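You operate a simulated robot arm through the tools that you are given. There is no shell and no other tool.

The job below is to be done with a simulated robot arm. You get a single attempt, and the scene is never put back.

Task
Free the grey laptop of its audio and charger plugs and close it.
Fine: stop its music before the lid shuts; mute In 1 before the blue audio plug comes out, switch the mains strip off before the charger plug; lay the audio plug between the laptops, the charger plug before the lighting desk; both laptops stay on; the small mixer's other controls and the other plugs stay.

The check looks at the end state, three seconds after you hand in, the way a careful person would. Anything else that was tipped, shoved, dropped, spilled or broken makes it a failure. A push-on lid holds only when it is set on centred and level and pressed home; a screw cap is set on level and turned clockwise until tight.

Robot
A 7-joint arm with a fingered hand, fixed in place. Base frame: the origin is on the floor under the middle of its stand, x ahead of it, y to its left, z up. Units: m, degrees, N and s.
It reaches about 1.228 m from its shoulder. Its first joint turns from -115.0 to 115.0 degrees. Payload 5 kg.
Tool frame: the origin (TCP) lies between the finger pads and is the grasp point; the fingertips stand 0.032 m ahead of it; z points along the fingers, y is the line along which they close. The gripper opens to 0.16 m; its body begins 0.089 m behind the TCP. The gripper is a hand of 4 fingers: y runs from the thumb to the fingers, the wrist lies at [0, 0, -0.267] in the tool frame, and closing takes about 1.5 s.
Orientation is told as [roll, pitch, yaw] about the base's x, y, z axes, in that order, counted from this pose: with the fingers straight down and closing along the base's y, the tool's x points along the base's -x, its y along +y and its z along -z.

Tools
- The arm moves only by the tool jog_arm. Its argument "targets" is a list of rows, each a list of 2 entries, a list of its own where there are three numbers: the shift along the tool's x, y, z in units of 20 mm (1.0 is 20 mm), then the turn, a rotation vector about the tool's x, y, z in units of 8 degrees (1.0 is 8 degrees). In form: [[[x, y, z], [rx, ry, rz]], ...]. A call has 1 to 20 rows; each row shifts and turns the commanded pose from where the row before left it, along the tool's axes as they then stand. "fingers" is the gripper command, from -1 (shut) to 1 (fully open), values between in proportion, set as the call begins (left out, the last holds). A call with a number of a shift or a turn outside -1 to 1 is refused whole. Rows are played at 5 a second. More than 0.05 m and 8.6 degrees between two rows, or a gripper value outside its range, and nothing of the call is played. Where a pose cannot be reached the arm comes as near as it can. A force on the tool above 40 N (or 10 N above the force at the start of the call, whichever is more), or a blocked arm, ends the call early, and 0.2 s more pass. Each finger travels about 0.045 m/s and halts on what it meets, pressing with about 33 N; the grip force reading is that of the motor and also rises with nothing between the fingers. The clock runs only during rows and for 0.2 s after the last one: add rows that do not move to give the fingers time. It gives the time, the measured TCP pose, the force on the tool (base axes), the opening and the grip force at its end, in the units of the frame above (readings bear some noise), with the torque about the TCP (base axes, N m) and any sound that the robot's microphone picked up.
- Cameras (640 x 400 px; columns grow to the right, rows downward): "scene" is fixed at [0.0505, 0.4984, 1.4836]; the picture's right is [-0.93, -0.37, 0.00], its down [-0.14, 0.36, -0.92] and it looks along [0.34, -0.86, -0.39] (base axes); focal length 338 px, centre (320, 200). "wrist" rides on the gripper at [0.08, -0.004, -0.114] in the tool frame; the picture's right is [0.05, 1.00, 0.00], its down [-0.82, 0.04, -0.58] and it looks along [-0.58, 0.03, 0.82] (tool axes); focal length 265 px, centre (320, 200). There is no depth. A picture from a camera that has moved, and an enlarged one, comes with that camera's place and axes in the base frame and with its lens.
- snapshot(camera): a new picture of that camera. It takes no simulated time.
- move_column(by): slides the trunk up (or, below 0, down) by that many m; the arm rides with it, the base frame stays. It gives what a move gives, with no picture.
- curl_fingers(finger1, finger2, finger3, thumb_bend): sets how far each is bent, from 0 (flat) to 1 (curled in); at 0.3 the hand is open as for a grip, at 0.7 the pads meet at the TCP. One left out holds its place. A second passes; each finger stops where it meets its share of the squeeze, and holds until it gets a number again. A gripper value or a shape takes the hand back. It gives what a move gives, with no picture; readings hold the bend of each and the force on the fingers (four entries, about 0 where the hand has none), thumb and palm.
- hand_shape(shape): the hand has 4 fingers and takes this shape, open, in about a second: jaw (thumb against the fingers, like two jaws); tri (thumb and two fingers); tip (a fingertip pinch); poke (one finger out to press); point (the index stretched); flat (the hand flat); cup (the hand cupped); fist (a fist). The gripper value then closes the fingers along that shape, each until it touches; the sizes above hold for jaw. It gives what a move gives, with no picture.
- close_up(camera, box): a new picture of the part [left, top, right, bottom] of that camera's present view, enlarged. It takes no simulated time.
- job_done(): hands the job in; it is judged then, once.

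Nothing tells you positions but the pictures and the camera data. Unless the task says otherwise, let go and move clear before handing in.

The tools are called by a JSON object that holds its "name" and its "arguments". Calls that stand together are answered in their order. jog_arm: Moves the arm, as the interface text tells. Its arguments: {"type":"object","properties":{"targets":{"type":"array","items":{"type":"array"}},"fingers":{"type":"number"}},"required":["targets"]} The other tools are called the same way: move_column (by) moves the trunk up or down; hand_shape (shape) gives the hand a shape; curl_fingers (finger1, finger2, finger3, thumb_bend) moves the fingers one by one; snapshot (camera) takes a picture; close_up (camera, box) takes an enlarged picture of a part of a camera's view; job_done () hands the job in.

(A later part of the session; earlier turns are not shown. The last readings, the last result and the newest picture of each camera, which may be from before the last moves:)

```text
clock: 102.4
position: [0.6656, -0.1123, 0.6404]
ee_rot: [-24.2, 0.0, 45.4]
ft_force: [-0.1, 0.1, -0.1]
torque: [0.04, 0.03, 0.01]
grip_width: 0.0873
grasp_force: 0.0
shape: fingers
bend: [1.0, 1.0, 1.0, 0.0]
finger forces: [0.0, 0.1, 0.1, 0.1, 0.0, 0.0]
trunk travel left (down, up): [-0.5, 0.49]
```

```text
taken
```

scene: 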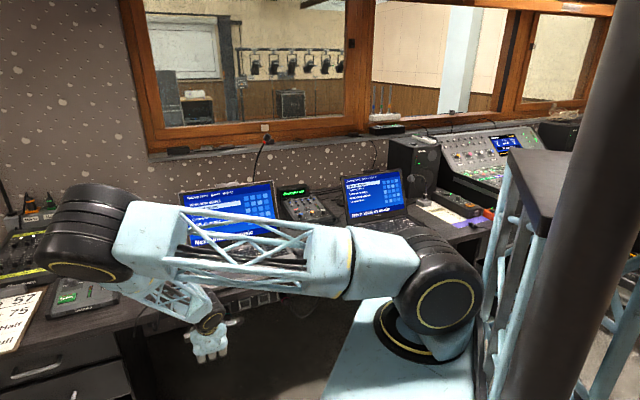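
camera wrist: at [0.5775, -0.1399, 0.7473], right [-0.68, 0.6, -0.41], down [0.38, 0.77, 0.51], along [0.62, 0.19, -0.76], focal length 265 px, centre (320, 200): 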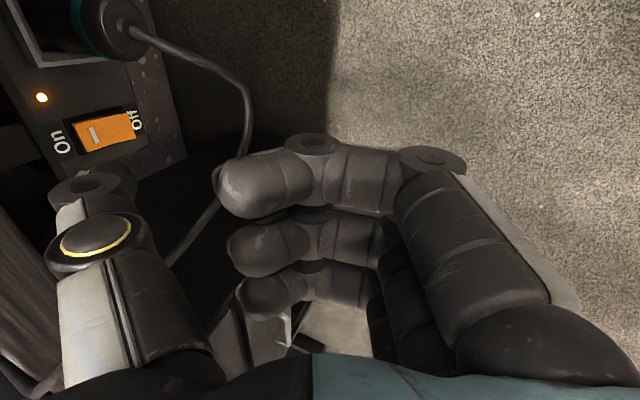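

The thumb is past the cable and just short of the rocker. I'll lower it 5 cm while moving slightly forward, to sit right in front of the Off end.

{"name": "jog_arm", "arguments": {"targets": [[[0.04, -0.165, 0.76], [0, 0, 0]], [[0.04, -0.165, 0.76], [0, 0, 0]], [[0.04, -0.165, 0.76], [0, 0, 0]], [[0.04, -0.165, 0.76], [0, 0, 0]], [[0, 0, 0], [0, 0, 0]]]}}

{"name": "snapshot", "arguments": {"camera": "wrist"}}

{"name": "close_up", "arguments": {"camera": "wrist", "box": [0, 40, 200, 240]}}

```text
clock: 103.6
position: [0.6874, -0.1434, 0.5906]
ee_rot: [-24.3, 0.1, 45.3]
ft_force: [0.8, -0.6, -0.4]
torque: [0.01, 0.03, 0.01]
grip_width: 0.0872
grasp_force: 0.1
shape: fingers
bend: [1.0, 1.0, 1.0, 0.0]
finger forces: [0.1, 0.0, 0.0, 0.1, 0.1, 0.0]
trunk travel left (down, up): [-0.5, 0.49]
```

```text
taken
camera wrist: at [0.6009, -0.1685, 0.6967], right [-0.68, 0.6, -0.41], down [0.38, 0.77, 0.51], along [0.62, 0.19, -0.76], focal length 265 px, centre (320, 200)
```

wrist: 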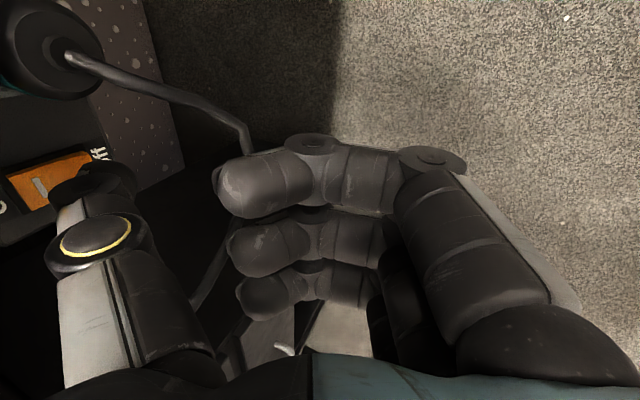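

```text
2.00 times, centred on (100, 140) of wrist
camera zoom: at [0.6009, -0.1685, 0.6967], right [-0.68, 0.6, -0.41], down [0.38, 0.77, 0.51], along [0.62, 0.19, -0.76], focal length 531 px, centre (760, 320)
```

zoom: 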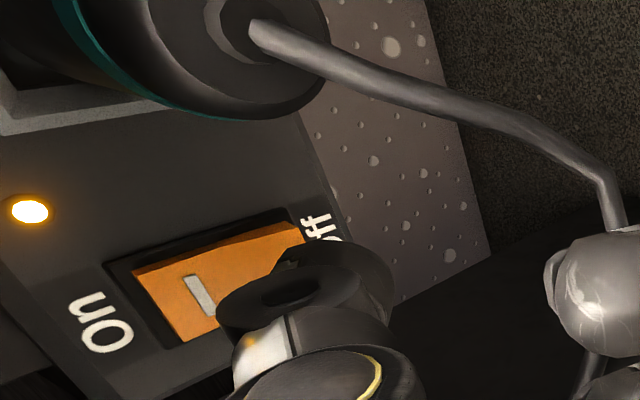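

The thumb tip is right in front of the rocker's Off end. I'll push forward in 3 mm steps and watch the force and the lamp.

{"name": "jog_arm", "arguments": {"targets": [[[0, -0.137, 0.0615], [0, 0, 0]], [[0, -0.137, 0.0615], [0, 0, 0]], [[0, -0.137, 0.0615], [0, 0, 0]], [[0, 0, 0], [0, 0, 0]]]}}

{"name": "close_up", "arguments": {"camera": "wrist", "box": [0, 40, 200, 240]}}

```text
clock: 104.6
position: [0.6931, -0.1472, 0.5897]
ee_rot: [-24.2, 0.1, 45.3]
ft_force: [0.5, 0.1, 0.2]
torque: [0.0, 0.01, -0.01]
grip_width: 0.0873
grasp_force: 0.0
shape: fingers
bend: [1.0, 1.0, 1.0, 0.0]
finger forces: [0.1, 0.0, 0.1, 0.1, 0.1, 0.0]
trunk travel left (down, up): [-0.5, 0.49]
```

```text
2.00 times, centred on (100, 140) of wrist
camera zoom: at [0.6072, -0.1745, 0.6969], right [-0.68, 0.6, -0.41], down [0.38, 0.77, 0.51], along [0.62, 0.19, -0.76], focal length 531 px, centre (760, 320)
```

zoom: 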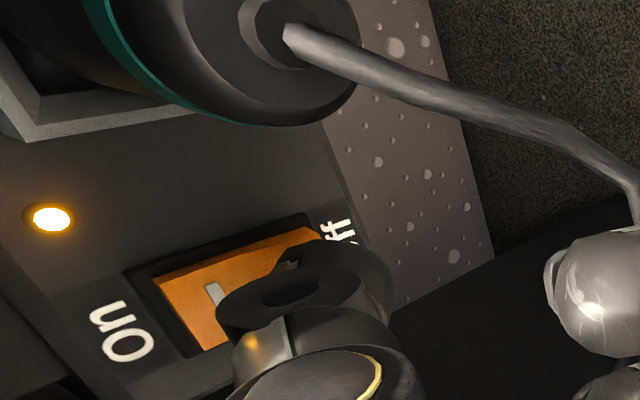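

No contact yet; the thumb is closing in on the Off end. A few more 3 mm steps.

{"name": "jog_arm", "arguments": {"targets": [[[0, -0.137, 0.0615], [0, 0, 0]], [[0, -0.137, 0.0615], [0, 0, 0]], [[0, 0, 0], [0, 0, 0]]]}}

{"name": "jog_arm", "arguments": {"targets": [[[0, -0.137, 0.0615], [0, 0, 0]], [[0, 0, 0], [0, 0, 0]]]}}

{"name": "close_up", "arguments": {"camera": "wrist", "box": [0, 40, 200, 240]}}

```text
clock: 105.4
position: [0.6975, -0.1509, 0.5911]
ee_rot: [-24.2, 0.0, 45.3]
ft_force: [-1.1, 0.0, 0.3]
torque: [-0.06, -0.03, 0.01]
grip_width: 0.0869
grasp_force: 1.3
shape: fingers
bend: [1.0, 1.0, 1.0, 0.0]
finger forces: [0.0, 0.0, 0.1, 0.0, 1.3, 0.0]
trunk travel left (down, up): [-0.5, 0.49]
```

```text
clock: 106.0
position: [0.6999, -0.1525, 0.5912]
ee_rot: [-24.2, 0.1, 45.4]
ft_force: [-8.0, 6.9, 2.1]
torque: [-0.41, -0.43, -0.05]
grip_width: 0.0858
grasp_force: 4.6
shape: fingers
bend: [1.0, 1.0, 1.0, 0.03]
finger forces: [0.0, 0.1, 0.0, 0.1, 9.5, 0.0]
trunk travel left (down, up): [-0.5, 0.49]
```

```text
2.00 times, centred on (100, 140) of wrist
camera zoom: at [0.613, -0.1798, 0.6971], right [-0.69, 0.6, -0.41], down [0.38, 0.77, 0.51], along [0.62, 0.19, -0.76], focal length 531 px, centre (760, 320)
```

zoom: 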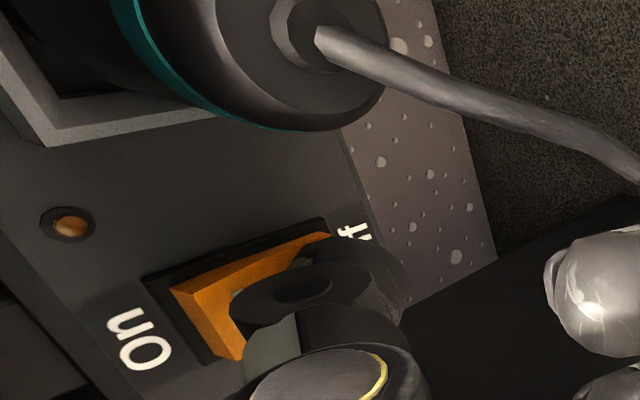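

The lamp has gone dark and the rocker has flipped to Off. I'll back out along the same path, over the cable, and check it stays off.

{"name": "jog_arm", "arguments": {"targets": [[[0, 0.274, -0.123], [0, 0, 0]], [[0, 0.274, -0.123], [0, 0, 0]], [[0, 0.274, -0.123], [0, 0, 0]], [[-0.04, 0.165, -0.76], [0, 0, 0]], [[-0.04, 0.165, -0.76], [0, 0, 0]], [[-0.04, 0.165, -0.76], [0, 0, 0]], [[-0.04, 0.165, -0.76], [0, 0, 0]], [[0, 0.61, -0.27], [0, 0, 0]], [[0, 0.61, -0.27], [0, 0, 0]], [[0, 0.61, -0.27], [0, 0, 0]], [[0, 0, 0], [0, 0, 0]]]}}

{"name": "snapshot", "arguments": {"camera": "wrist"}}

{"name": "close_up", "arguments": {"camera": "wrist", "box": [0, 20, 200, 180]}}

```text
clock: 108.4
position: [0.633, -0.0851, 0.641]
ee_rot: [-24.2, 0.1, 45.2]
ft_force: [0.7, -0.3, 0.2]
torque: [-0.01, 0.02, 0.0]
grip_width: 0.0872
grasp_force: 0.1
shape: fingers
bend: [1.0, 1.0, 1.0, 0.0]
finger forces: [0.0, 0.0, 0.0, 0.0, 0.0, 0.0]
trunk travel left (down, up): [-0.5, 0.49]
```

```text
taken
camera wrist: at [0.5479, -0.111, 0.7472], right [-0.68, 0.6, -0.41], down [0.38, 0.77, 0.51], along [0.62, 0.19, -0.76], focal length 265 px, centre (320, 200)
```

wrist: 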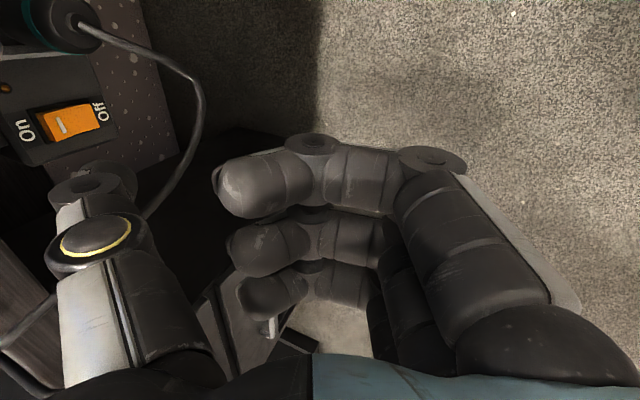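

```text
2.50 times, centred on (100, 100) of wrist
camera zoom: at [0.5479, -0.111, 0.7472], right [-0.68, 0.6, -0.41], down [0.38, 0.77, 0.51], along [0.62, 0.19, -0.76], focal length 664 px, centre (870, 450)
```

zoom: 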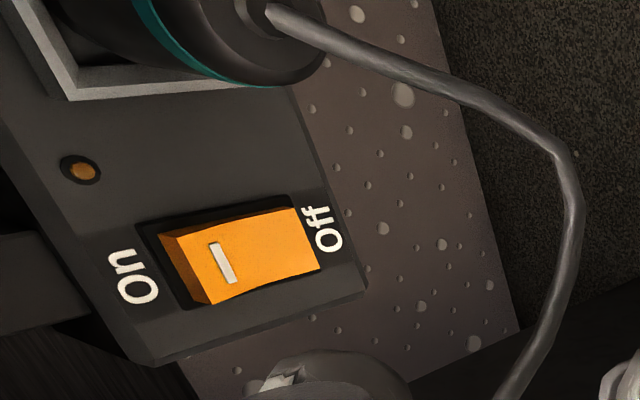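

The mains strip is off. I'll back out further, rise above desk level and slowly untilt the hand.

{"name": "jog_arm", "arguments": {"targets": [[[0, 0.61, -0.27], [0, 0, 0]], [[0, 0.61, -0.27], [0, 0, 0]], [[0, 0.61, -0.27], [0, 0, 0]], [[0, -0.2, -0.46], [0, 0, 0]], [[0, -0.2, -0.46], [0, 0, 0]], [[0, -0.2, -0.46], [0, 0, 0]], [[0, -0.2, -0.46], [0, 0, 0]], [[0, -0.2, -0.46], [0, 0, 0]], [[0, -0.2, -0.46], [0, 0, 0]], [[0, -0.2, -0.46], [0, 0, 0]], [[0, -0.2, -0.46], [0, 0, 0]], [[0, -0.2, -0.46], [0, 0, 0]], [[0, -0.2, -0.46], [0, 0, 0]], [[0, -0.2, -0.46], [0, 0, 0]], [[0, -0.2, -0.46], [0, 0, 0]], [[0, -0.2, -0.46], [0, 0, 0]], [[0, -0.2, -0.46], [0, 0, 0]], [[0, -0.2, -0.46], [0, 0, 0]], [[0, -0.2, -0.46], [0, 0, 0]], [[0, 0, 0], [0, 0, 0]]]}}

{"name": "jog_arm", "arguments": {"targets": [[[0, 0, 0], [-0.25, 0, 0]], [[0, 0, 0], [-0.25, 0, 0]], [[0, 0, 0], [-0.25, 0, 0]], [[0, 0, 0], [-0.25, 0, 0]], [[0, 0, 0], [-0.25, 0, 0]], [[0, 0, 0], [-0.25, 0, 0]], [[0, 0, 0], [-0.25, 0, 0]], [[0, 0, 0], [-0.25, 0, 0]], [[0, 0, 0], [-0.25, 0, 0]], [[0, 0, 0], [-0.25, 0, 0]], [[0, 0, 0], [-0.25, 0, 0]], [[0, 0, 0], [-0.28, 0, 0]], [[0, 0, 0], [0, 0, 0]], [[0, 0, 0], [0, 0, 0]]]}}

{"name": "snapshot", "arguments": {"camera": "scene"}}

```text
clock: 112.6
position: [0.6044, -0.0546, 0.801]
ee_rot: [-24.3, 0.1, 45.3]
ft_force: [0.8, -0.2, -0.2]
torque: [-0.02, -0.01, 0.0]
grip_width: 0.0873
grasp_force: 0.0
shape: fingers
bend: [1.0, 1.0, 1.0, 0.0]
finger forces: [0.1, 0.0, 0.0, 0.1, 0.1, 0.0]
trunk travel left (down, up): [-0.5, 0.49]
```

```text
clock: 115.6
position: [0.605, -0.0536, 0.8019]
ee_rot: [0.1, 0.1, 45.2]
ft_force: [0.3, -0.3, -0.4]
torque: [0.02, 0.01, -0.02]
grip_width: 0.0875
grasp_force: 0.1
shape: fingers
bend: [1.0, 1.0, 1.0, 0.0]
finger forces: [0.0, 0.0, 0.0, 0.0, 0.0, 0.1]
trunk travel left (down, up): [-0.5, 0.49]
```

```text
taken
```

scene: 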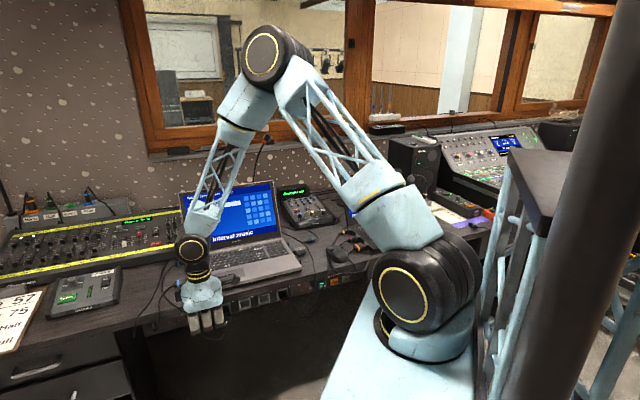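

Mains is off and the arm is back upright. For the charger plug I need the hand tilted outward for reach and turned slightly so finger 1 clears the laptop. I'll rise, adjust yaw to 33°, and move toward the plug's side.

{"name": "jog_arm", "arguments": {"targets": [[[0, 0, -1], [0, 0, 0]], [[0, 0, -1], [0, 0, 0]], [[0, 0, -1], [0, 0, 0]], [[0, 0, -1], [0, 0, 0]], [[0, 0, -1], [0, 0, 0]], [[0, 0, -1], [0, 0, 0]], [[0, 0, -1], [0, 0, 0]], [[0, 0, -1], [0, 0, 0]], [[0, 0, -1], [0, 0, 0]], [[0, 0, -1], [0, 0, 0]], [[-0.3, -1, 0], [0, 0, 0]], [[-0.3, -1, 0], [0, 0, 0]], [[-0.3, -1, 0], [0, 0, 0]], [[-0.3, -1, 0], [0, 0, 0]], [[-0.3, -1, 0], [0, 0, 0]], [[-0.3, -1, 0], [0, 0, 0]], [[-0.3, -1, 0], [0, 0, 0]], [[-0.3, -1, 0], [0, 0, 0]], [[-0.3, -1, 0], [0, 0, 0]], [[0, 0, 0], [0, 0, 0]]]}}

{"name": "curl_fingers", "arguments": {"finger1": 0.2, "finger2": 0.56, "finger3": 1, "thumb_bend": 0.56}}

{"name": "jog_arm", "arguments": {"targets": [[[0, 0, 0], [0, 0, 0.5]], [[0, 0, 0], [0, 0, 0.5]], [[0, 0, 0], [0, 0, 0.5]], [[0, -0.5, 0], [0.375, 0, 0]], [[0, -0.5, 0], [0.375, 0, 0]], [[0, -0.5, 0], [0.375, 0, 0]], [[0, -0.5, 0], [0.375, 0, 0]], [[0, -0.5, 0], [0.375, 0, 0]], [[0, -0.5, 0], [0.375, 0, 0]], [[0, -0.5, 0], [0.375, 0, 0]], [[0, -0.5, 0], [0.375, 0, 0]], [[0, 0, 0], [0, 0, 0]], [[0, 0, 0], [0, 0, 0]]]}}

{"name": "snapshot", "arguments": {"camera": "scene"}}

{"name": "snapshot", "arguments": {"camera": "wrist"}}

```text
clock: 119.8
position: [0.7711, -0.1431, 1.0005]
ee_rot: [0.0, 0.1, 45.4]
ft_force: [-0.7, 0.2, -0.2]
torque: [0.0, 0.0, 0.0]
grip_width: 0.0875
grasp_force: 0.0
shape: fingers
bend: [1.0, 1.0, 1.0, 0.0]
finger forces: [0.1, 0.0, 0.0, 0.0, 0.0, 0.1]
trunk travel left (down, up): [-0.5, 0.49]
```

```text
clock: 120.8
position: [0.7707, -0.1434, 1.0011]
ee_rot: [0.1, 0.1, 45.2]
ft_force: [-0.8, -1.6, -0.5]
torque: [-0.01, 0.01, -0.02]
grip_width: 0.1318
grasp_force: 0.0
shape: fingers
bend: [0.2, 0.56, 1.0, 0.56]
finger forces: [0.0, 0.0, 0.0, 0.0, 0.0, 0.1]
trunk travel left (down, up): [-0.5, 0.49]
```

```text
clock: 123.6
position: [0.8143, -0.2085, 1.015]
ee_rot: [-24.1, 0.1, 33.3]
ft_force: [0.3, 0.3, -0.5]
torque: [0.0, -0.02, 0.02]
grip_width: 0.1318
grasp_force: 0.2
shape: fingers
bend: [0.2, 0.56, 1.0, 0.56]
finger forces: [0.0, 0.1, 0.1, 0.1, 0.0, 0.0]
trunk travel left (down, up): [-0.5, 0.49]
```

```text
taken
```

scene: 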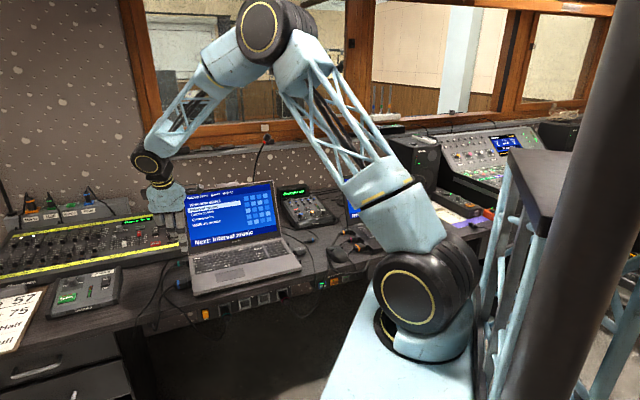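

```text
taken
camera wrist: at [0.7237, -0.2167, 1.1216], right [-0.54, 0.73, -0.41], down [0.53, 0.68, 0.51], along [0.65, 0.06, -0.76], focal length 265 px, centre (320, 200)
```

wrist: 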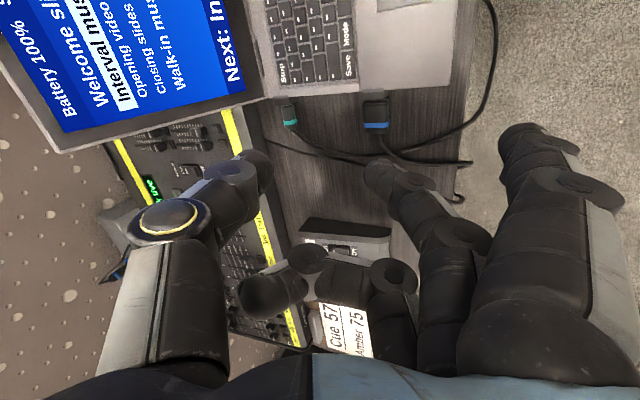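

A good view of the teal charger plug, the blue video plug and the cables. I'll zoom in to measure the charger plug from here.

{"name": "close_up", "arguments": {"camera": "wrist", "box": [230, 70, 410, 190]}}

{"name": "close_up", "arguments": {"camera": "scene", "box": [140, 210, 220, 290]}}

```text
3.33 times, centred on (320, 130) of wrist
camera zoom: at [0.7237, -0.2167, 1.1216], right [-0.54, 0.73, -0.41], down [0.53, 0.68, 0.51], along [0.65, 0.06, -0.76], focal length 885 px, centre (320, 433)
```

zoom: 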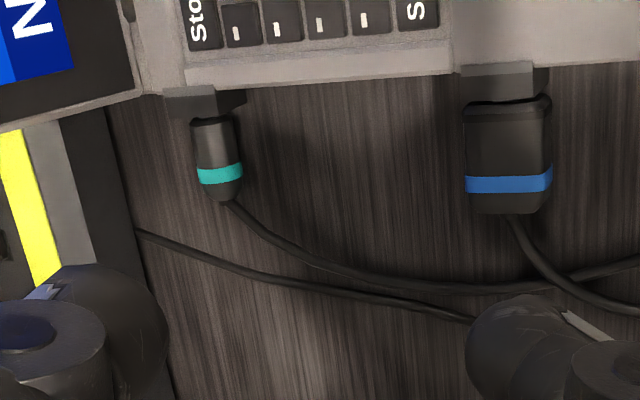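

```text
5.00 times, centred on (180, 250) of scene
camera zoom: at [0.0505, 0.4984, 1.4836], right [-0.93, -0.37, 0.0], down [-0.14, 0.36, -0.92], along [0.34, -0.86, -0.39], focal length 1688 px, centre (1020, -50)
```

zoom: 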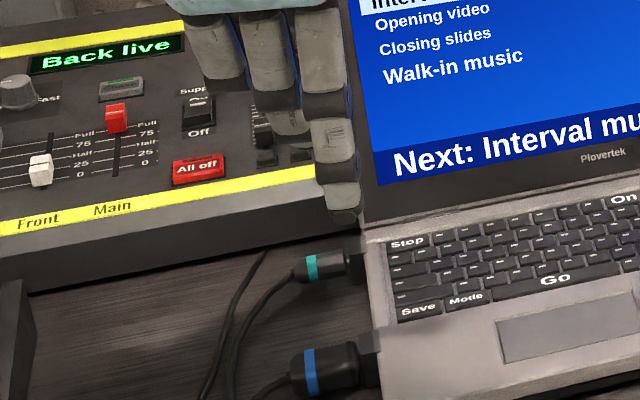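

The charger plug's axis is at v 0.889, body from u 0.430 to 0.467. I'll curl finger 1 away, set the pinch, and come down to a hover about 5 cm above the grip position.

{"name": "curl_fingers", "arguments": {"finger1": 1, "finger2": 0.58, "finger3": 1, "thumb_bend": 0.58}}

{"name": "jog_arm", "arguments": {"targets": [[[-0.263, -0.187, 0.951], [0, 0, 0]], [[-0.263, -0.187, 0.951], [0, 0, 0]], [[-0.263, -0.187, 0.951], [0, 0, 0]], [[-0.263, -0.187, 0.951], [0, 0, 0]], [[-0.263, -0.187, 0.951], [0, 0, 0]], [[-0.263, -0.187, 0.951], [0, 0, 0]], [[-0.263, -0.187, 0.951], [0, 0, 0]], [[-0.263, -0.187, 0.951], [0, 0, 0]], [[-0.263, -0.187, 0.951], [0, 0, 0]], [[-0.263, -0.187, 0.951], [0, 0, 0]], [[-0.263, -0.187, 0.951], [0, 0, 0]], [[0, 0, 0], [0, 0, 0]]]}}

{"name": "snapshot", "arguments": {"camera": "wrist"}}

{"name": "close_up", "arguments": {"camera": "scene", "box": [130, 190, 230, 290]}}

```text
clock: 124.6
position: [0.8144, -0.2076, 1.015]
ee_rot: [-24.0, 0.1, 33.3]
ft_force: [0.2, 0.8, -0.2]
torque: [-0.01, 0.02, 0.01]
grip_width: 0.0569
grasp_force: 0.1
shape: fingers
bend: [1.0, 0.57, 1.0, 0.57]
finger forces: [0.1, 0.0, 0.0, 0.1, 0.0, 0.0]
trunk travel left (down, up): [-0.5, 0.49]
```

```text
clock: 127.2
position: [0.9303, -0.2782, 0.8407]
ee_rot: [-24.0, 0.1, 33.3]
ft_force: [0.4, 0.5, -0.4]
torque: [0.02, -0.01, 0.01]
grip_width: 0.0574
grasp_force: 0.1
shape: fingers
bend: [1.0, 0.57, 1.0, 0.57]
finger forces: [0.0, 0.1, 0.0, 0.0, 0.0, 0.1]
trunk travel left (down, up): [-0.5, 0.49]
```

```text
taken
camera wrist: at [0.84, -0.2863, 0.9468], right [-0.54, 0.73, -0.41], down [0.53, 0.68, 0.51], along [0.65, 0.06, -0.76], focal length 265 px, centre (320, 200)
```

wrist: 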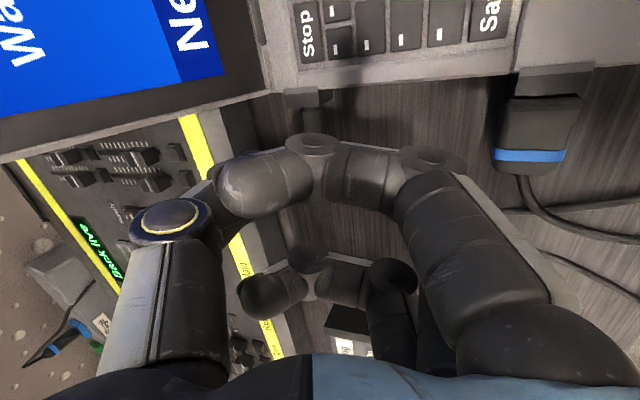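

```text
4.00 times, centred on (180, 240) of scene
camera zoom: at [0.0505, 0.4984, 1.4836], right [-0.93, -0.37, 0.0], down [-0.14, 0.36, -0.92], along [0.34, -0.86, -0.39], focal length 1351 px, centre (880, 40)
```

zoom: 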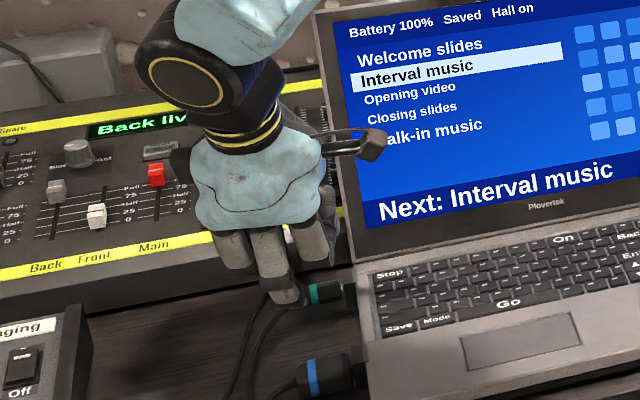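

The pinch is lined up over the plug. I'll move 4 cm along the fingers toward it and check from the scene camera.

{"name": "jog_arm", "arguments": {"targets": [[[0.02, -0.02, 0.5], [0, 0, 0]], [[0.02, -0.02, 0.5], [0, 0, 0]], [[0.02, -0.01, 0.5], [0, 0, 0]], [[0, 0, 0.4], [0, 0, 0]], [[0, 0, 0], [0, 0, 0]]]}}

{"name": "close_up", "arguments": {"camera": "scene", "box": [150, 230, 210, 280]}}

{"name": "close_up", "arguments": {"camera": "wrist", "box": [180, 60, 460, 235]}}

```text
clock: 128.4
position: [0.9367, -0.2917, 0.8071]
ee_rot: [-24.0, 0.1, 33.3]
ft_force: [-0.3, 0.1, 0.2]
torque: [-0.01, -0.04, -0.02]
grip_width: 0.0572
grasp_force: 0.0
shape: fingers
bend: [1.0, 0.57, 1.0, 0.57]
finger forces: [0.0, 0.0, 0.0, 0.0, 0.0, 0.1]
trunk travel left (down, up): [-0.5, 0.49]
```

```text
8.00 times, centred on (180, 255) of scene
camera zoom: at [0.0505, 0.4984, 1.4836], right [-0.93, -0.37, 0.0], down [-0.14, 0.36, -0.92], along [0.34, -0.86, -0.39], focal length 2701 px, centre (1440, -240)
```

zoom: 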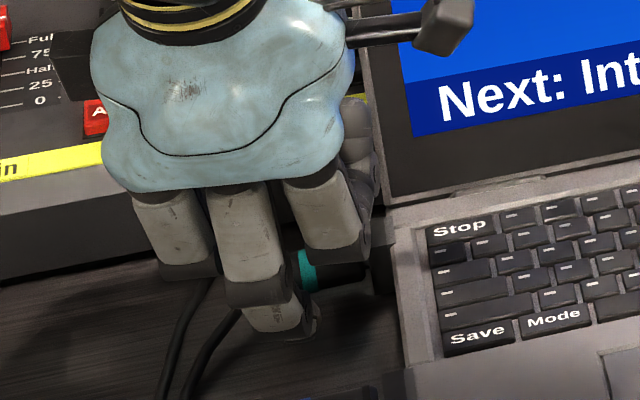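

```text
2.29 times, centred on (320, 148) of wrist
camera zoom: at [0.8479, -0.301, 0.9125], right [-0.55, 0.73, -0.41], down [0.53, 0.68, 0.51], along [0.65, 0.06, -0.76], focal length 607 px, centre (320, 320)
```

zoom: 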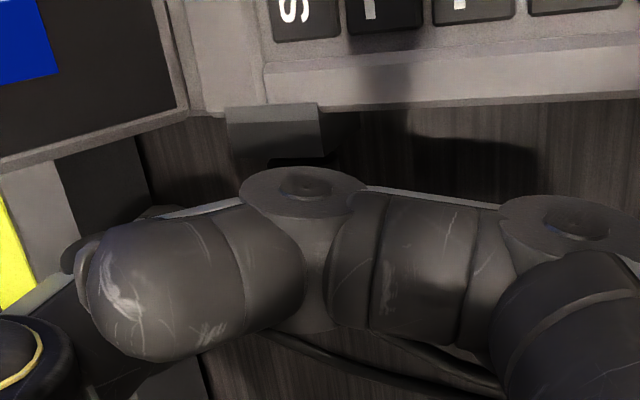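

The pinch is slightly toward the plug's tail; I'll shift 6 mm toward the laptop and continue down in small steps.

{"name": "jog_arm", "arguments": {"targets": [[[0.3, -0.06, 0], [0, 0, 0]], [[0, -0.03, 0.3], [0, 0, 0]], [[0, -0.03, 0.3], [0, 0, 0]], [[0, 0, 0], [0, 0, 0]]]}}

{"name": "close_up", "arguments": {"camera": "scene", "box": [150, 230, 210, 280]}}

```text
clock: 129.4
position: [0.9369, -0.3014, 0.7986]
ee_rot: [-24.1, 0.0, 33.4]
ft_force: [-2.1, 4.3, 12.5]
torque: [0.35, 0.23, -0.03]
grip_width: 0.0575
grasp_force: 6.4
shape: fingers
bend: [1.0, 0.61, 1.0, 0.57]
finger forces: [0.0, 13.0, 0.1, 0.0, 0.0, 0.1]
trunk travel left (down, up): [-0.5, 0.49]
```

```text
8.00 times, centred on (180, 255) of scene
camera zoom: at [0.0505, 0.4984, 1.4836], right [-0.93, -0.37, 0.0], down [-0.14, 0.36, -0.92], along [0.34, -0.86, -0.39], focal length 2701 px, centre (1440, -240)
```

zoom: 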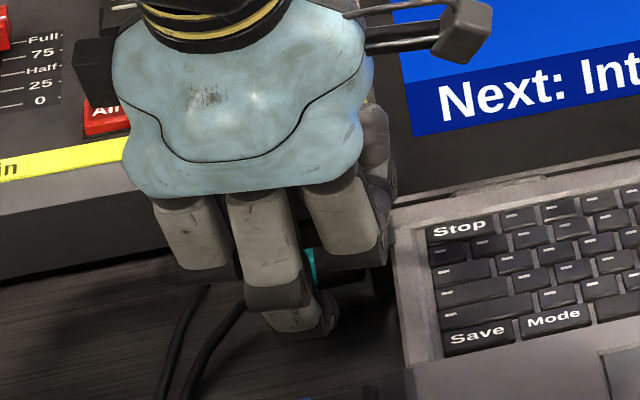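

Finger 2 touched down before the pinch was low enough. I'll lift about a centimetre, reduce the tilt by 8° to level the tips, and narrow the pinch a little.

{"name": "jog_arm", "arguments": {"targets": [[[0, -0.12, -0.28], [0, 0, 0]], [[0, -0.12, -0.28], [0, 0, 0]], [[0, 0, 0], [-0.5, 0, 0]], [[0, 0, 0], [-0.5, 0, 0]], [[0, 0, 0], [0, 0, 0]]]}}

{"name": "curl_fingers", "arguments": {"finger2": 0.61, "thumb_bend": 0.59}}

{"name": "close_up", "arguments": {"camera": "scene", "box": [150, 230, 210, 280]}}

{"name": "close_up", "arguments": {"camera": "wrist", "box": [180, 60, 460, 235]}}

```text
clock: 130.6
position: [0.9346, -0.3017, 0.8087]
ee_rot: [-15.8, 0.0, 33.4]
ft_force: [-0.7, 0.5, -0.1]
torque: [0.0, 0.03, -0.03]
grip_width: 0.0571
grasp_force: 0.1
shape: fingers
bend: [1.0, 0.57, 1.0, 0.57]
finger forces: [0.0, 0.1, 0.0, 0.0, 0.0, 0.1]
trunk travel left (down, up): [-0.5, 0.49]
```

```text
clock: 131.6
position: [0.9361, -0.3016, 0.8076]
ee_rot: [-16.0, 0.0, 33.3]
ft_force: [0.1, -0.1, -0.3]
torque: [-0.01, 0.0, 0.04]
grip_width: 0.0561
grasp_force: 0.0
shape: fingers
bend: [1.0, 0.61, 1.0, 0.59]
finger forces: [0.0, 0.0, 0.0, 0.0, 0.0, 0.0]
trunk travel left (down, up): [-0.5, 0.49]
```

```text
8.00 times, centred on (180, 255) of scene
camera zoom: at [0.0505, 0.4984, 1.4836], right [-0.93, -0.37, 0.0], down [-0.14, 0.36, -0.92], along [0.34, -0.86, -0.39], focal length 2701 px, centre (1440, -240)
```

zoom: 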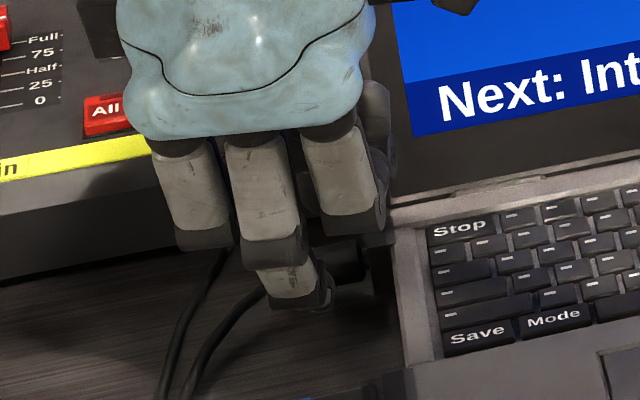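

```text
2.29 times, centred on (320, 148) of wrist
camera zoom: at [0.8548, -0.3229, 0.9197], right [-0.57, 0.77, -0.27], down [0.57, 0.61, 0.54], along [0.59, 0.15, -0.79], focal length 607 px, centre (320, 320)
```

zoom: 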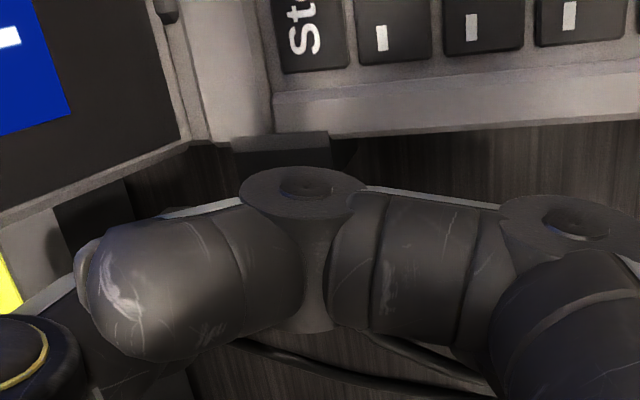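

The tips look level now. I'll descend along the fingers in small steps to straddle the plug.

{"name": "jog_arm", "arguments": {"targets": [[[-0.03, 0.02, 0.4], [0, 0, 0]], [[-0.02, 0.01, 0.3], [0, 0, 0]], [[0, 0, 0], [0, 0, 0]]]}}

{"name": "close_up", "arguments": {"camera": "scene", "box": [150, 230, 210, 280]}}

```text
clock: 132.4
position: [0.9391, -0.3027, 0.7952]
ee_rot: [-15.9, 0.1, 33.3]
ft_force: [0.9, 0.6, 1.0]
torque: [0.02, -0.02, -0.01]
grip_width: 0.0557
grasp_force: 0.6
shape: fingers
bend: [1.0, 0.61, 1.0, 0.59]
finger forces: [0.0, 0.7, 0.1, 0.1, 0.0, 0.0]
trunk travel left (down, up): [-0.5, 0.49]
```

```text
8.00 times, centred on (180, 255) of scene
camera zoom: at [0.0505, 0.4984, 1.4836], right [-0.93, -0.37, 0.0], down [-0.14, 0.36, -0.92], along [0.34, -0.86, -0.39], focal length 2701 px, centre (1440, -240)
```

zoom: 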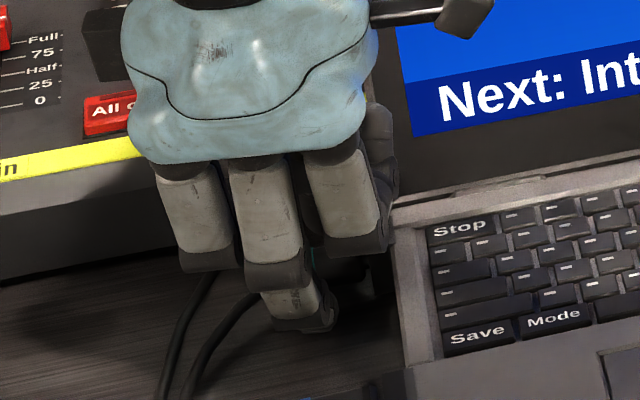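

Finger 2 just brushes the desk, so the tips are low enough. I'll lift 2 mm and close on the plug.

{"name": "jog_arm", "arguments": {"targets": [[[0, -0.03, -0.1], [0, 0, 0]], [[0, 0, 0], [0, 0, 0]]]}}

{"name": "curl_fingers", "arguments": {"finger2": 0.72, "thumb_bend": 0.72}}

{"name": "close_up", "arguments": {"camera": "scene", "box": [150, 230, 210, 280]}}

{"name": "close_up", "arguments": {"camera": "wrist", "box": [180, 60, 460, 235]}}

```text
clock: 133.0
position: [0.9396, -0.3048, 0.7971]
ee_rot: [-15.9, 0.1, 33.3]
ft_force: [-1.0, -0.2, 0.3]
torque: [0.0, -0.01, -0.01]
grip_width: 0.0559
grasp_force: 0.2
shape: fingers
bend: [1.0, 0.61, 1.0, 0.59]
finger forces: [0.0, 0.0, 0.0, 0.0, 0.1, 0.1]
trunk travel left (down, up): [-0.5, 0.49]
```

```text
clock: 134.0
position: [0.9394, -0.3042, 0.7957]
ee_rot: [-15.9, 0.3, 33.4]
ft_force: [4.1, -4.5, -0.4]
torque: [-0.1, -0.1, 0.08]
grip_width: 0.0517
grasp_force: 7.5
shape: fingers
bend: [1.0, 0.69, 1.0, 0.68]
finger forces: [0.0, 5.2, 0.1, 0.0, 9.6, 0.0]
trunk travel left (down, up): [-0.5, 0.49]
```

```text
8.00 times, centred on (180, 255) of scene
camera zoom: at [0.0505, 0.4984, 1.4836], right [-0.93, -0.37, 0.0], down [-0.14, 0.36, -0.92], along [0.34, -0.86, -0.39], focal length 2701 px, centre (1440, -240)
```

zoom: 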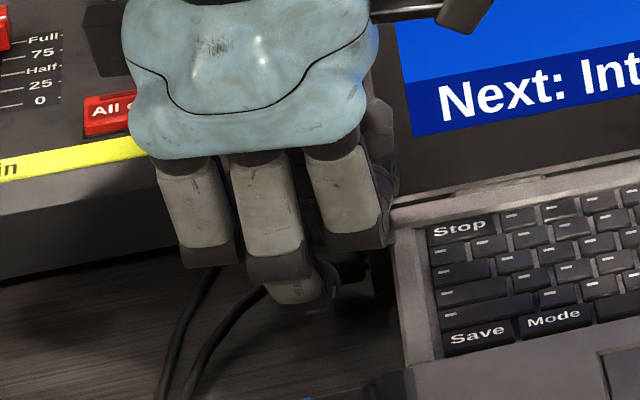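

```text
2.29 times, centred on (320, 148) of wrist
camera zoom: at [0.8577, -0.3258, 0.9082], right [-0.57, 0.77, -0.27], down [0.57, 0.61, 0.54], along [0.59, 0.15, -0.79], focal length 607 px, centre (320, 320)
```

zoom: 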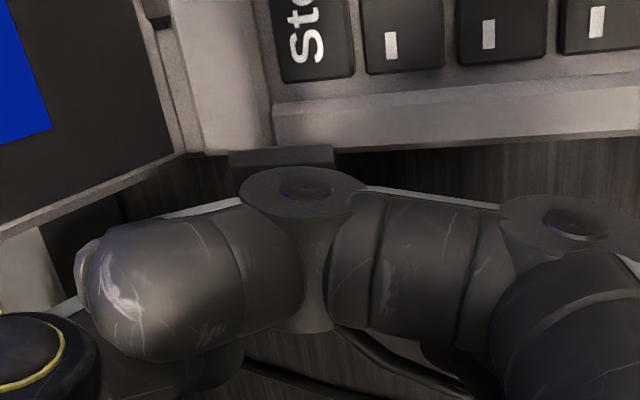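

The plug is gripped (5 N and 10 N). I'll pull it straight out to the left, away from the laptop.

{"name": "jog_arm", "arguments": {"targets": [[[-0.245, 0.049, -0.014], [0, 0, 0]], [[-0.245, 0.049, -0.014], [0, 0, 0]], [[-0.245, 0.049, -0.014], [0, 0, 0]], [[-0.245, 0.049, -0.014], [0, 0, 0]], [[-0.245, 0.049, -0.014], [0, 0, 0]], [[-0.245, 0.049, -0.014], [0, 0, 0]], [[0, 0, 0], [0, 0, 0]]]}}

{"name": "close_up", "arguments": {"camera": "scene", "box": [140, 220, 220, 280]}}

{"name": "close_up", "arguments": {"camera": "wrist", "box": [180, 60, 460, 235]}}

```text
clock: 135.6
position: [0.9594, -0.2832, 0.797]
ee_rot: [-15.9, 0.1, 33.3]
ft_force: [-0.1, 0.0, -0.2]
torque: [-0.02, 0.02, 0.02]
grip_width: 0.0511
grasp_force: 7.2
shape: fingers
bend: [1.0, 0.69, 1.0, 0.69]
finger forces: [0.1, 7.4, 0.0, 0.0, 6.6, 0.0]
trunk travel left (down, up): [-0.5, 0.49]
```

```text
6.67 times, centred on (180, 250) of scene
camera zoom: at [0.0505, 0.4984, 1.4836], right [-0.93, -0.37, 0.0], down [-0.14, 0.36, -0.92], along [0.34, -0.86, -0.39], focal length 2251 px, centre (1253, -133)
```

zoom: 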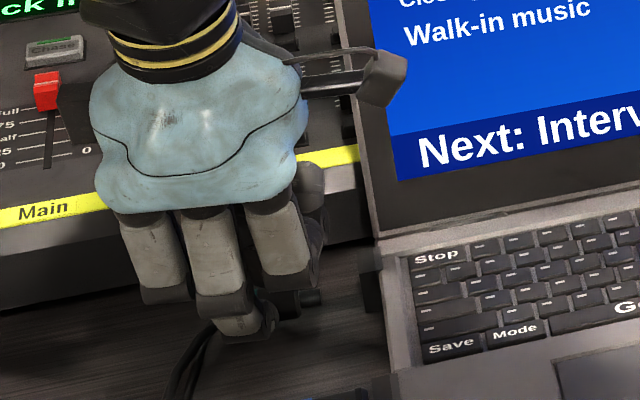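

```text
2.29 times, centred on (320, 148) of wrist
camera zoom: at [0.8782, -0.3035, 0.9077], right [-0.57, 0.77, -0.27], down [0.57, 0.61, 0.54], along [0.59, 0.15, -0.79], focal length 607 px, centre (320, 320)
```

zoom: 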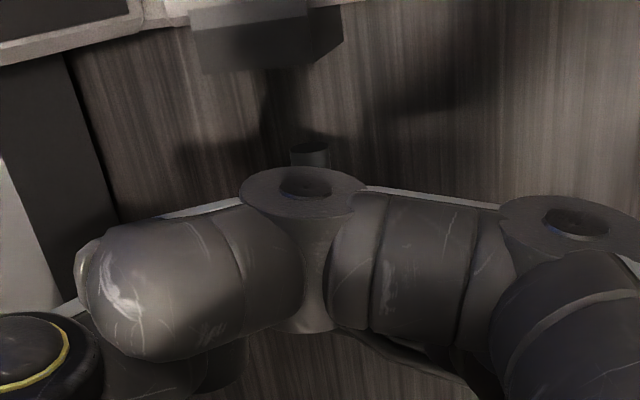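

The charger plug is out; the video plug is untouched. I'll lift it 3 cm, carry it further left and a bit nearer, past the other cable, to a bare spot in front of the lighting desk.

{"name": "jog_arm", "arguments": {"targets": [[[0, -0.21, -0.72], [0, 0, 0]], [[0, -0.21, -0.72], [0, 0, 0]], [[-0.46, 0.5, -0.143], [0, 0, 0]], [[-0.46, 0.5, -0.143], [0, 0, 0]], [[-0.46, 0.5, -0.143], [0, 0, 0]], [[-0.46, 0.5, -0.143], [0, 0, 0]], [[-0.46, 0.5, -0.143], [0, 0, 0]], [[-0.46, 0.5, -0.143], [0, 0, 0]], [[0, 0, 0], [0, 0, 0]]]}}

{"name": "close_up", "arguments": {"camera": "scene", "box": [100, 210, 220, 300]}}

{"name": "snapshot", "arguments": {"camera": "wrist"}}

```text
clock: 137.6
position: [0.9713, -0.1987, 0.8266]
ee_rot: [-15.9, 0.2, 33.2]
ft_force: [0.4, -0.2, 0.0]
torque: [-0.01, 0.01, 0.0]
grip_width: 0.0509
grasp_force: 7.3
shape: fingers
bend: [1.0, 0.69, 1.0, 0.69]
finger forces: [0.0, 7.4, 0.0, 0.0, 6.7, 0.0]
trunk travel left (down, up): [-0.5, 0.49]
```

```text
4.44 times, centred on (160, 255) of scene
camera zoom: at [0.0505, 0.4984, 1.4836], right [-0.93, -0.37, 0.0], down [-0.14, 0.36, -0.92], along [0.34, -0.86, -0.39], focal length 1501 px, centre (1031, -44)
```

zoom: 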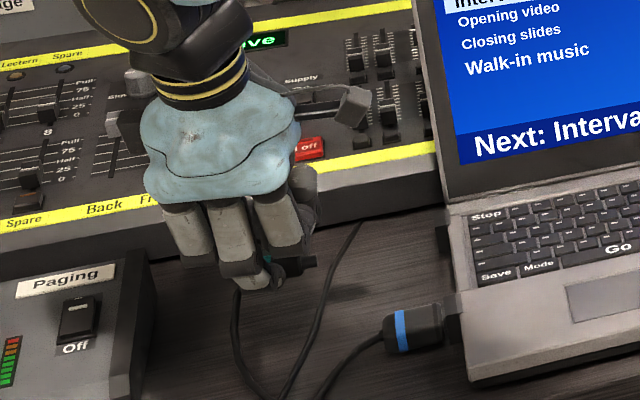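

```text
taken
camera wrist: at [0.8899, -0.2214, 0.9381], right [-0.57, 0.77, -0.27], down [0.57, 0.61, 0.54], along [0.59, 0.15, -0.79], focal length 265 px, centre (320, 200)
```

wrist: 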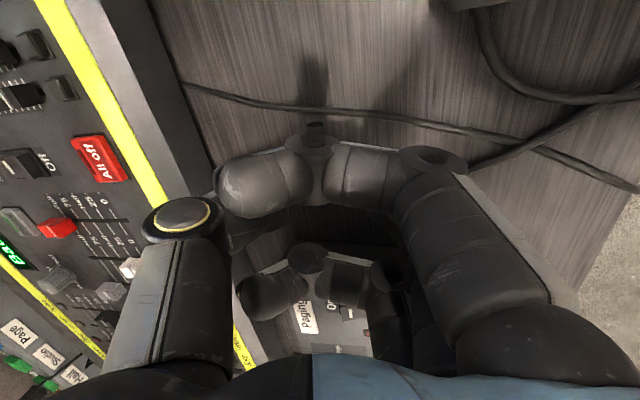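

The plug hangs over bare desk between that cable and the paging unit. I'll move 1 cm further left and lower it.

{"name": "jog_arm", "arguments": {"targets": [[[-0.163, 0.16, 0.44], [0, 0, 0]], [[-0.163, 0.16, 0.44], [0, 0, 0]], [[-0.163, 0.16, 0.44], [0, 0, 0]], [[0, 0, 0], [0, 0, 0]]]}}

{"name": "jog_arm", "arguments": {"targets": [[[0, 0.03, 0.1], [0, 0, 0]], [[0, 0, 0], [0, 0, 0]]]}}

{"name": "close_up", "arguments": {"camera": "scene", "box": [130, 230, 190, 280]}}

```text
clock: 138.6
position: [0.9795, -0.1935, 0.7995]
ee_rot: [-16.0, 0.1, 33.2]
ft_force: [-0.2, 0.3, -0.8]
torque: [0.0, 0.02, -0.02]
grip_width: 0.0512
grasp_force: 6.6
shape: fingers
bend: [1.0, 0.69, 1.0, 0.69]
finger forces: [0.1, 7.4, 0.0, 0.0, 6.6, 0.1]
trunk travel left (down, up): [-0.5, 0.49]
```

```text
clock: 139.2
position: [0.9795, -0.193, 0.7974]
ee_rot: [-16.0, 0.1, 33.3]
ft_force: [-0.4, -0.2, -1.3]
torque: [-0.01, -0.02, 0.02]
grip_width: 0.051
grasp_force: 7.1
shape: fingers
bend: [1.0, 0.69, 1.0, 0.69]
finger forces: [0.1, 7.5, 0.0, 0.1, 6.6, 0.0]
trunk travel left (down, up): [-0.5, 0.49]
```

```text
8.00 times, centred on (160, 255) of scene
camera zoom: at [0.0505, 0.4984, 1.4836], right [-0.93, -0.37, 0.0], down [-0.14, 0.36, -0.92], along [0.34, -0.86, -0.39], focal length 2701 px, centre (1600, -240)
```

zoom: 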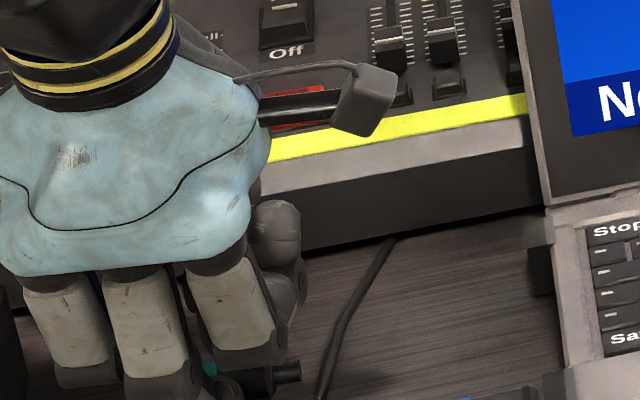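

Still slightly above the desk. I'll lower in 2 mm steps until it touches.

{"name": "jog_arm", "arguments": {"targets": [[[0, 0.03, 0.1], [0, 0, 0]], [[0, 0, 0], [0, 0, 0]]]}}

{"name": "jog_arm", "arguments": {"targets": [[[0, 0.02, 0.07], [0, 0, 0]], [[0, 0, 0], [0, 0, 0]]]}}

{"name": "close_up", "arguments": {"camera": "scene", "box": [130, 240, 190, 290]}}

```text
clock: 139.8
position: [0.9787, -0.1927, 0.7947]
ee_rot: [-15.9, 0.1, 33.3]
ft_force: [-0.3, 0.1, -0.3]
torque: [-0.01, -0.02, 0.04]
grip_width: 0.0512
grasp_force: 7.5
shape: fingers
bend: [1.0, 0.69, 1.0, 0.69]
finger forces: [0.0, 7.3, 0.1, 0.0, 6.5, 0.0]
trunk travel left (down, up): [-0.5, 0.49]
```

```text
clock: 140.4
position: [0.9793, -0.1932, 0.7941]
ee_rot: [-16.0, 0.1, 33.3]
ft_force: [-0.9, 0.3, 2.6]
torque: [-0.05, 0.0, 0.0]
grip_width: 0.0507
grasp_force: 7.9
shape: fingers
bend: [1.0, 0.69, 1.0, 0.69]
finger forces: [0.0, 7.8, 0.0, 0.0, 8.4, 0.0]
trunk travel left (down, up): [-0.5, 0.49]
```

```text
8.00 times, centred on (160, 265) of scene
camera zoom: at [0.0505, 0.4984, 1.4836], right [-0.93, -0.37, 0.0], down [-0.14, 0.36, -0.92], along [0.34, -0.86, -0.39], focal length 2701 px, centre (1600, -320)
```

zoom: 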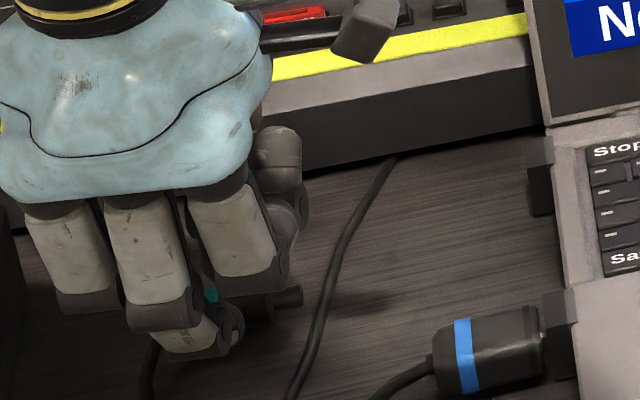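

It's resting lightly. I'll open thumb and finger 2 gently.

{"name": "curl_fingers", "arguments": {"finger2": 0.63, "thumb_bend": 0.61}}

{"name": "close_up", "arguments": {"camera": "scene", "box": [130, 240, 190, 290]}}

```text
clock: 141.4
position: [0.9792, -0.1932, 0.794]
ee_rot: [-16.0, 0.2, 33.3]
ft_force: [1.5, 0.0, 0.3]
torque: [-0.01, -0.01, 0.03]
grip_width: 0.0547
grasp_force: 0.0
shape: fingers
bend: [1.0, 0.63, 1.0, 0.61]
finger forces: [0.1, 0.0, 0.0, 0.0, 0.0, 0.0]
trunk travel left (down, up): [-0.5, 0.49]
```

```text
8.00 times, centred on (160, 265) of scene
camera zoom: at [0.0505, 0.4984, 1.4836], right [-0.93, -0.37, 0.0], down [-0.14, 0.36, -0.92], along [0.34, -0.86, -0.39], focal length 2701 px, centre (1600, -320)
```

zoom: 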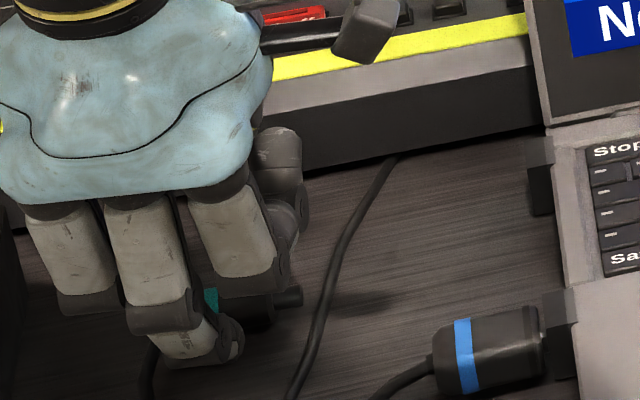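

Released. I'll rise straight up and check that the plug stays.

{"name": "jog_arm", "arguments": {"targets": [[[0, -0.1, -0.35], [0, 0, 0]], [[0, -0.1, -0.35], [0, 0, 0]], [[0, -0.27, -0.96], [0, 0, 0]], [[0, -0.27, -0.96], [0, 0, 0]], [[0, -0.27, -0.96], [0, 0, 0]], [[0, -0.27, -0.96], [0, 0, 0]], [[0, -0.27, -0.96], [0, 0, 0]], [[0, -0.27, -0.96], [0, 0, 0]], [[0, 0, 0], [0, 0, 0]]]}}

{"name": "close_up", "arguments": {"camera": "scene", "box": [100, 220, 220, 300]}}

{"name": "snapshot", "arguments": {"camera": "wrist"}}

```text
clock: 143.4
position: [0.9798, -0.1915, 0.9281]
ee_rot: [-16.0, 0.2, 33.3]
ft_force: [-0.5, -0.9, -0.1]
torque: [0.02, -0.01, 0.02]
grip_width: 0.0548
grasp_force: 0.0
shape: fingers
bend: [1.0, 0.63, 1.0, 0.61]
finger forces: [0.0, 0.0, 0.0, 0.1, 0.0, 0.1]
trunk travel left (down, up): [-0.5, 0.49]
```

```text
5.00 times, centred on (160, 260) of scene
camera zoom: at [0.0505, 0.4984, 1.4836], right [-0.93, -0.37, 0.0], down [-0.14, 0.36, -0.92], along [0.34, -0.86, -0.39], focal length 1688 px, centre (1120, -100)
```

zoom: 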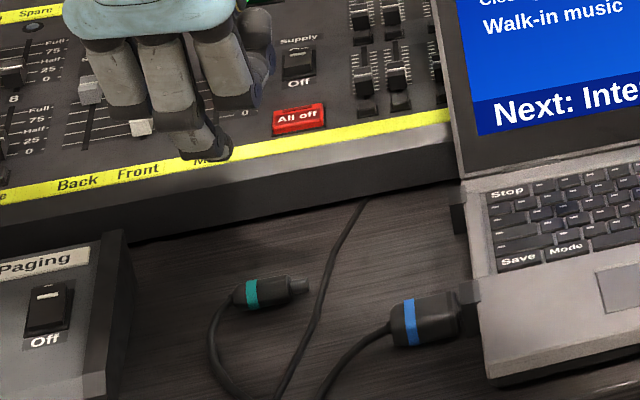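

```text
taken
camera wrist: at [0.8971, -0.2132, 1.0393], right [-0.57, 0.77, -0.27], down [0.57, 0.61, 0.54], along [0.59, 0.15, -0.79], focal length 265 px, centre (320, 200)
```

wrist: 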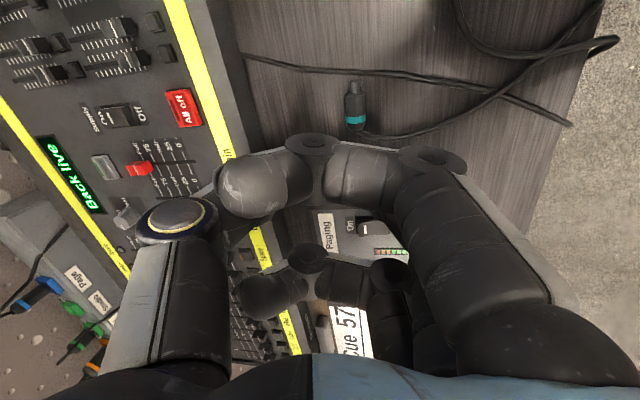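

Both plugs are free: the charger plug lies before the lighting desk and the audio plug between the laptops. Now the lid. I'll look at the laptop and its top edge before planning the closing arc.

{"name": "snapshot", "arguments": {"camera": "scene"}}

{"name": "close_up", "arguments": {"camera": "scene", "box": [170, 160, 300, 250]}}

{"name": "close_up", "arguments": {"camera": "scene", "box": [175, 240, 305, 330]}}

```text
taken
```

scene: 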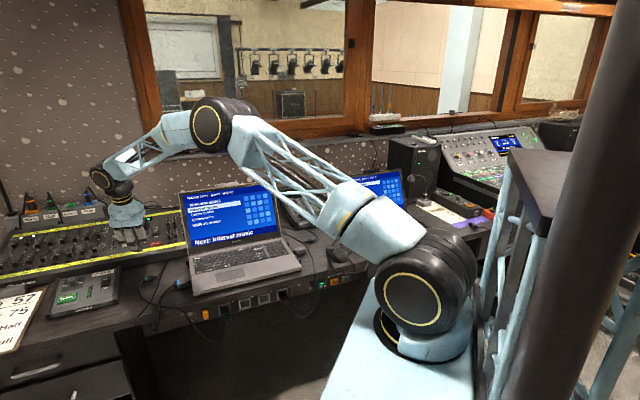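

```text
4.44 times, centred on (235, 205) of scene
camera zoom: at [0.0505, 0.4984, 1.4836], right [-0.93, -0.37, 0.0], down [-0.14, 0.36, -0.92], along [0.34, -0.86, -0.39], focal length 1501 px, centre (698, 178)
```

zoom: 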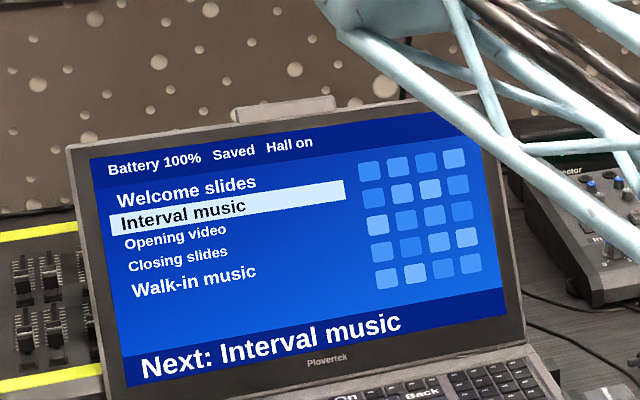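

```text
4.44 times, centred on (240, 285) of scene
camera zoom: at [0.0505, 0.4984, 1.4836], right [-0.93, -0.37, 0.0], down [-0.14, 0.36, -0.92], along [0.34, -0.86, -0.39], focal length 1501 px, centre (676, -178)
```

zoom: 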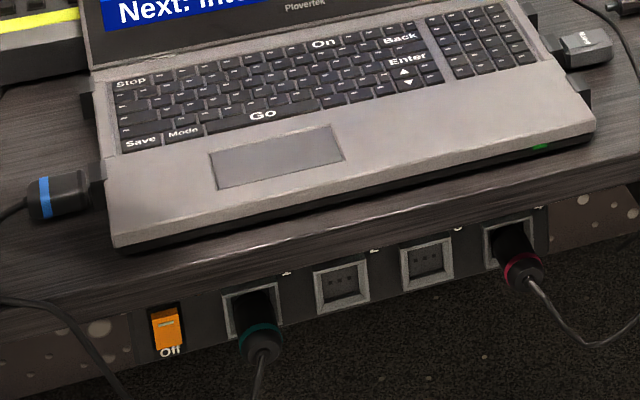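

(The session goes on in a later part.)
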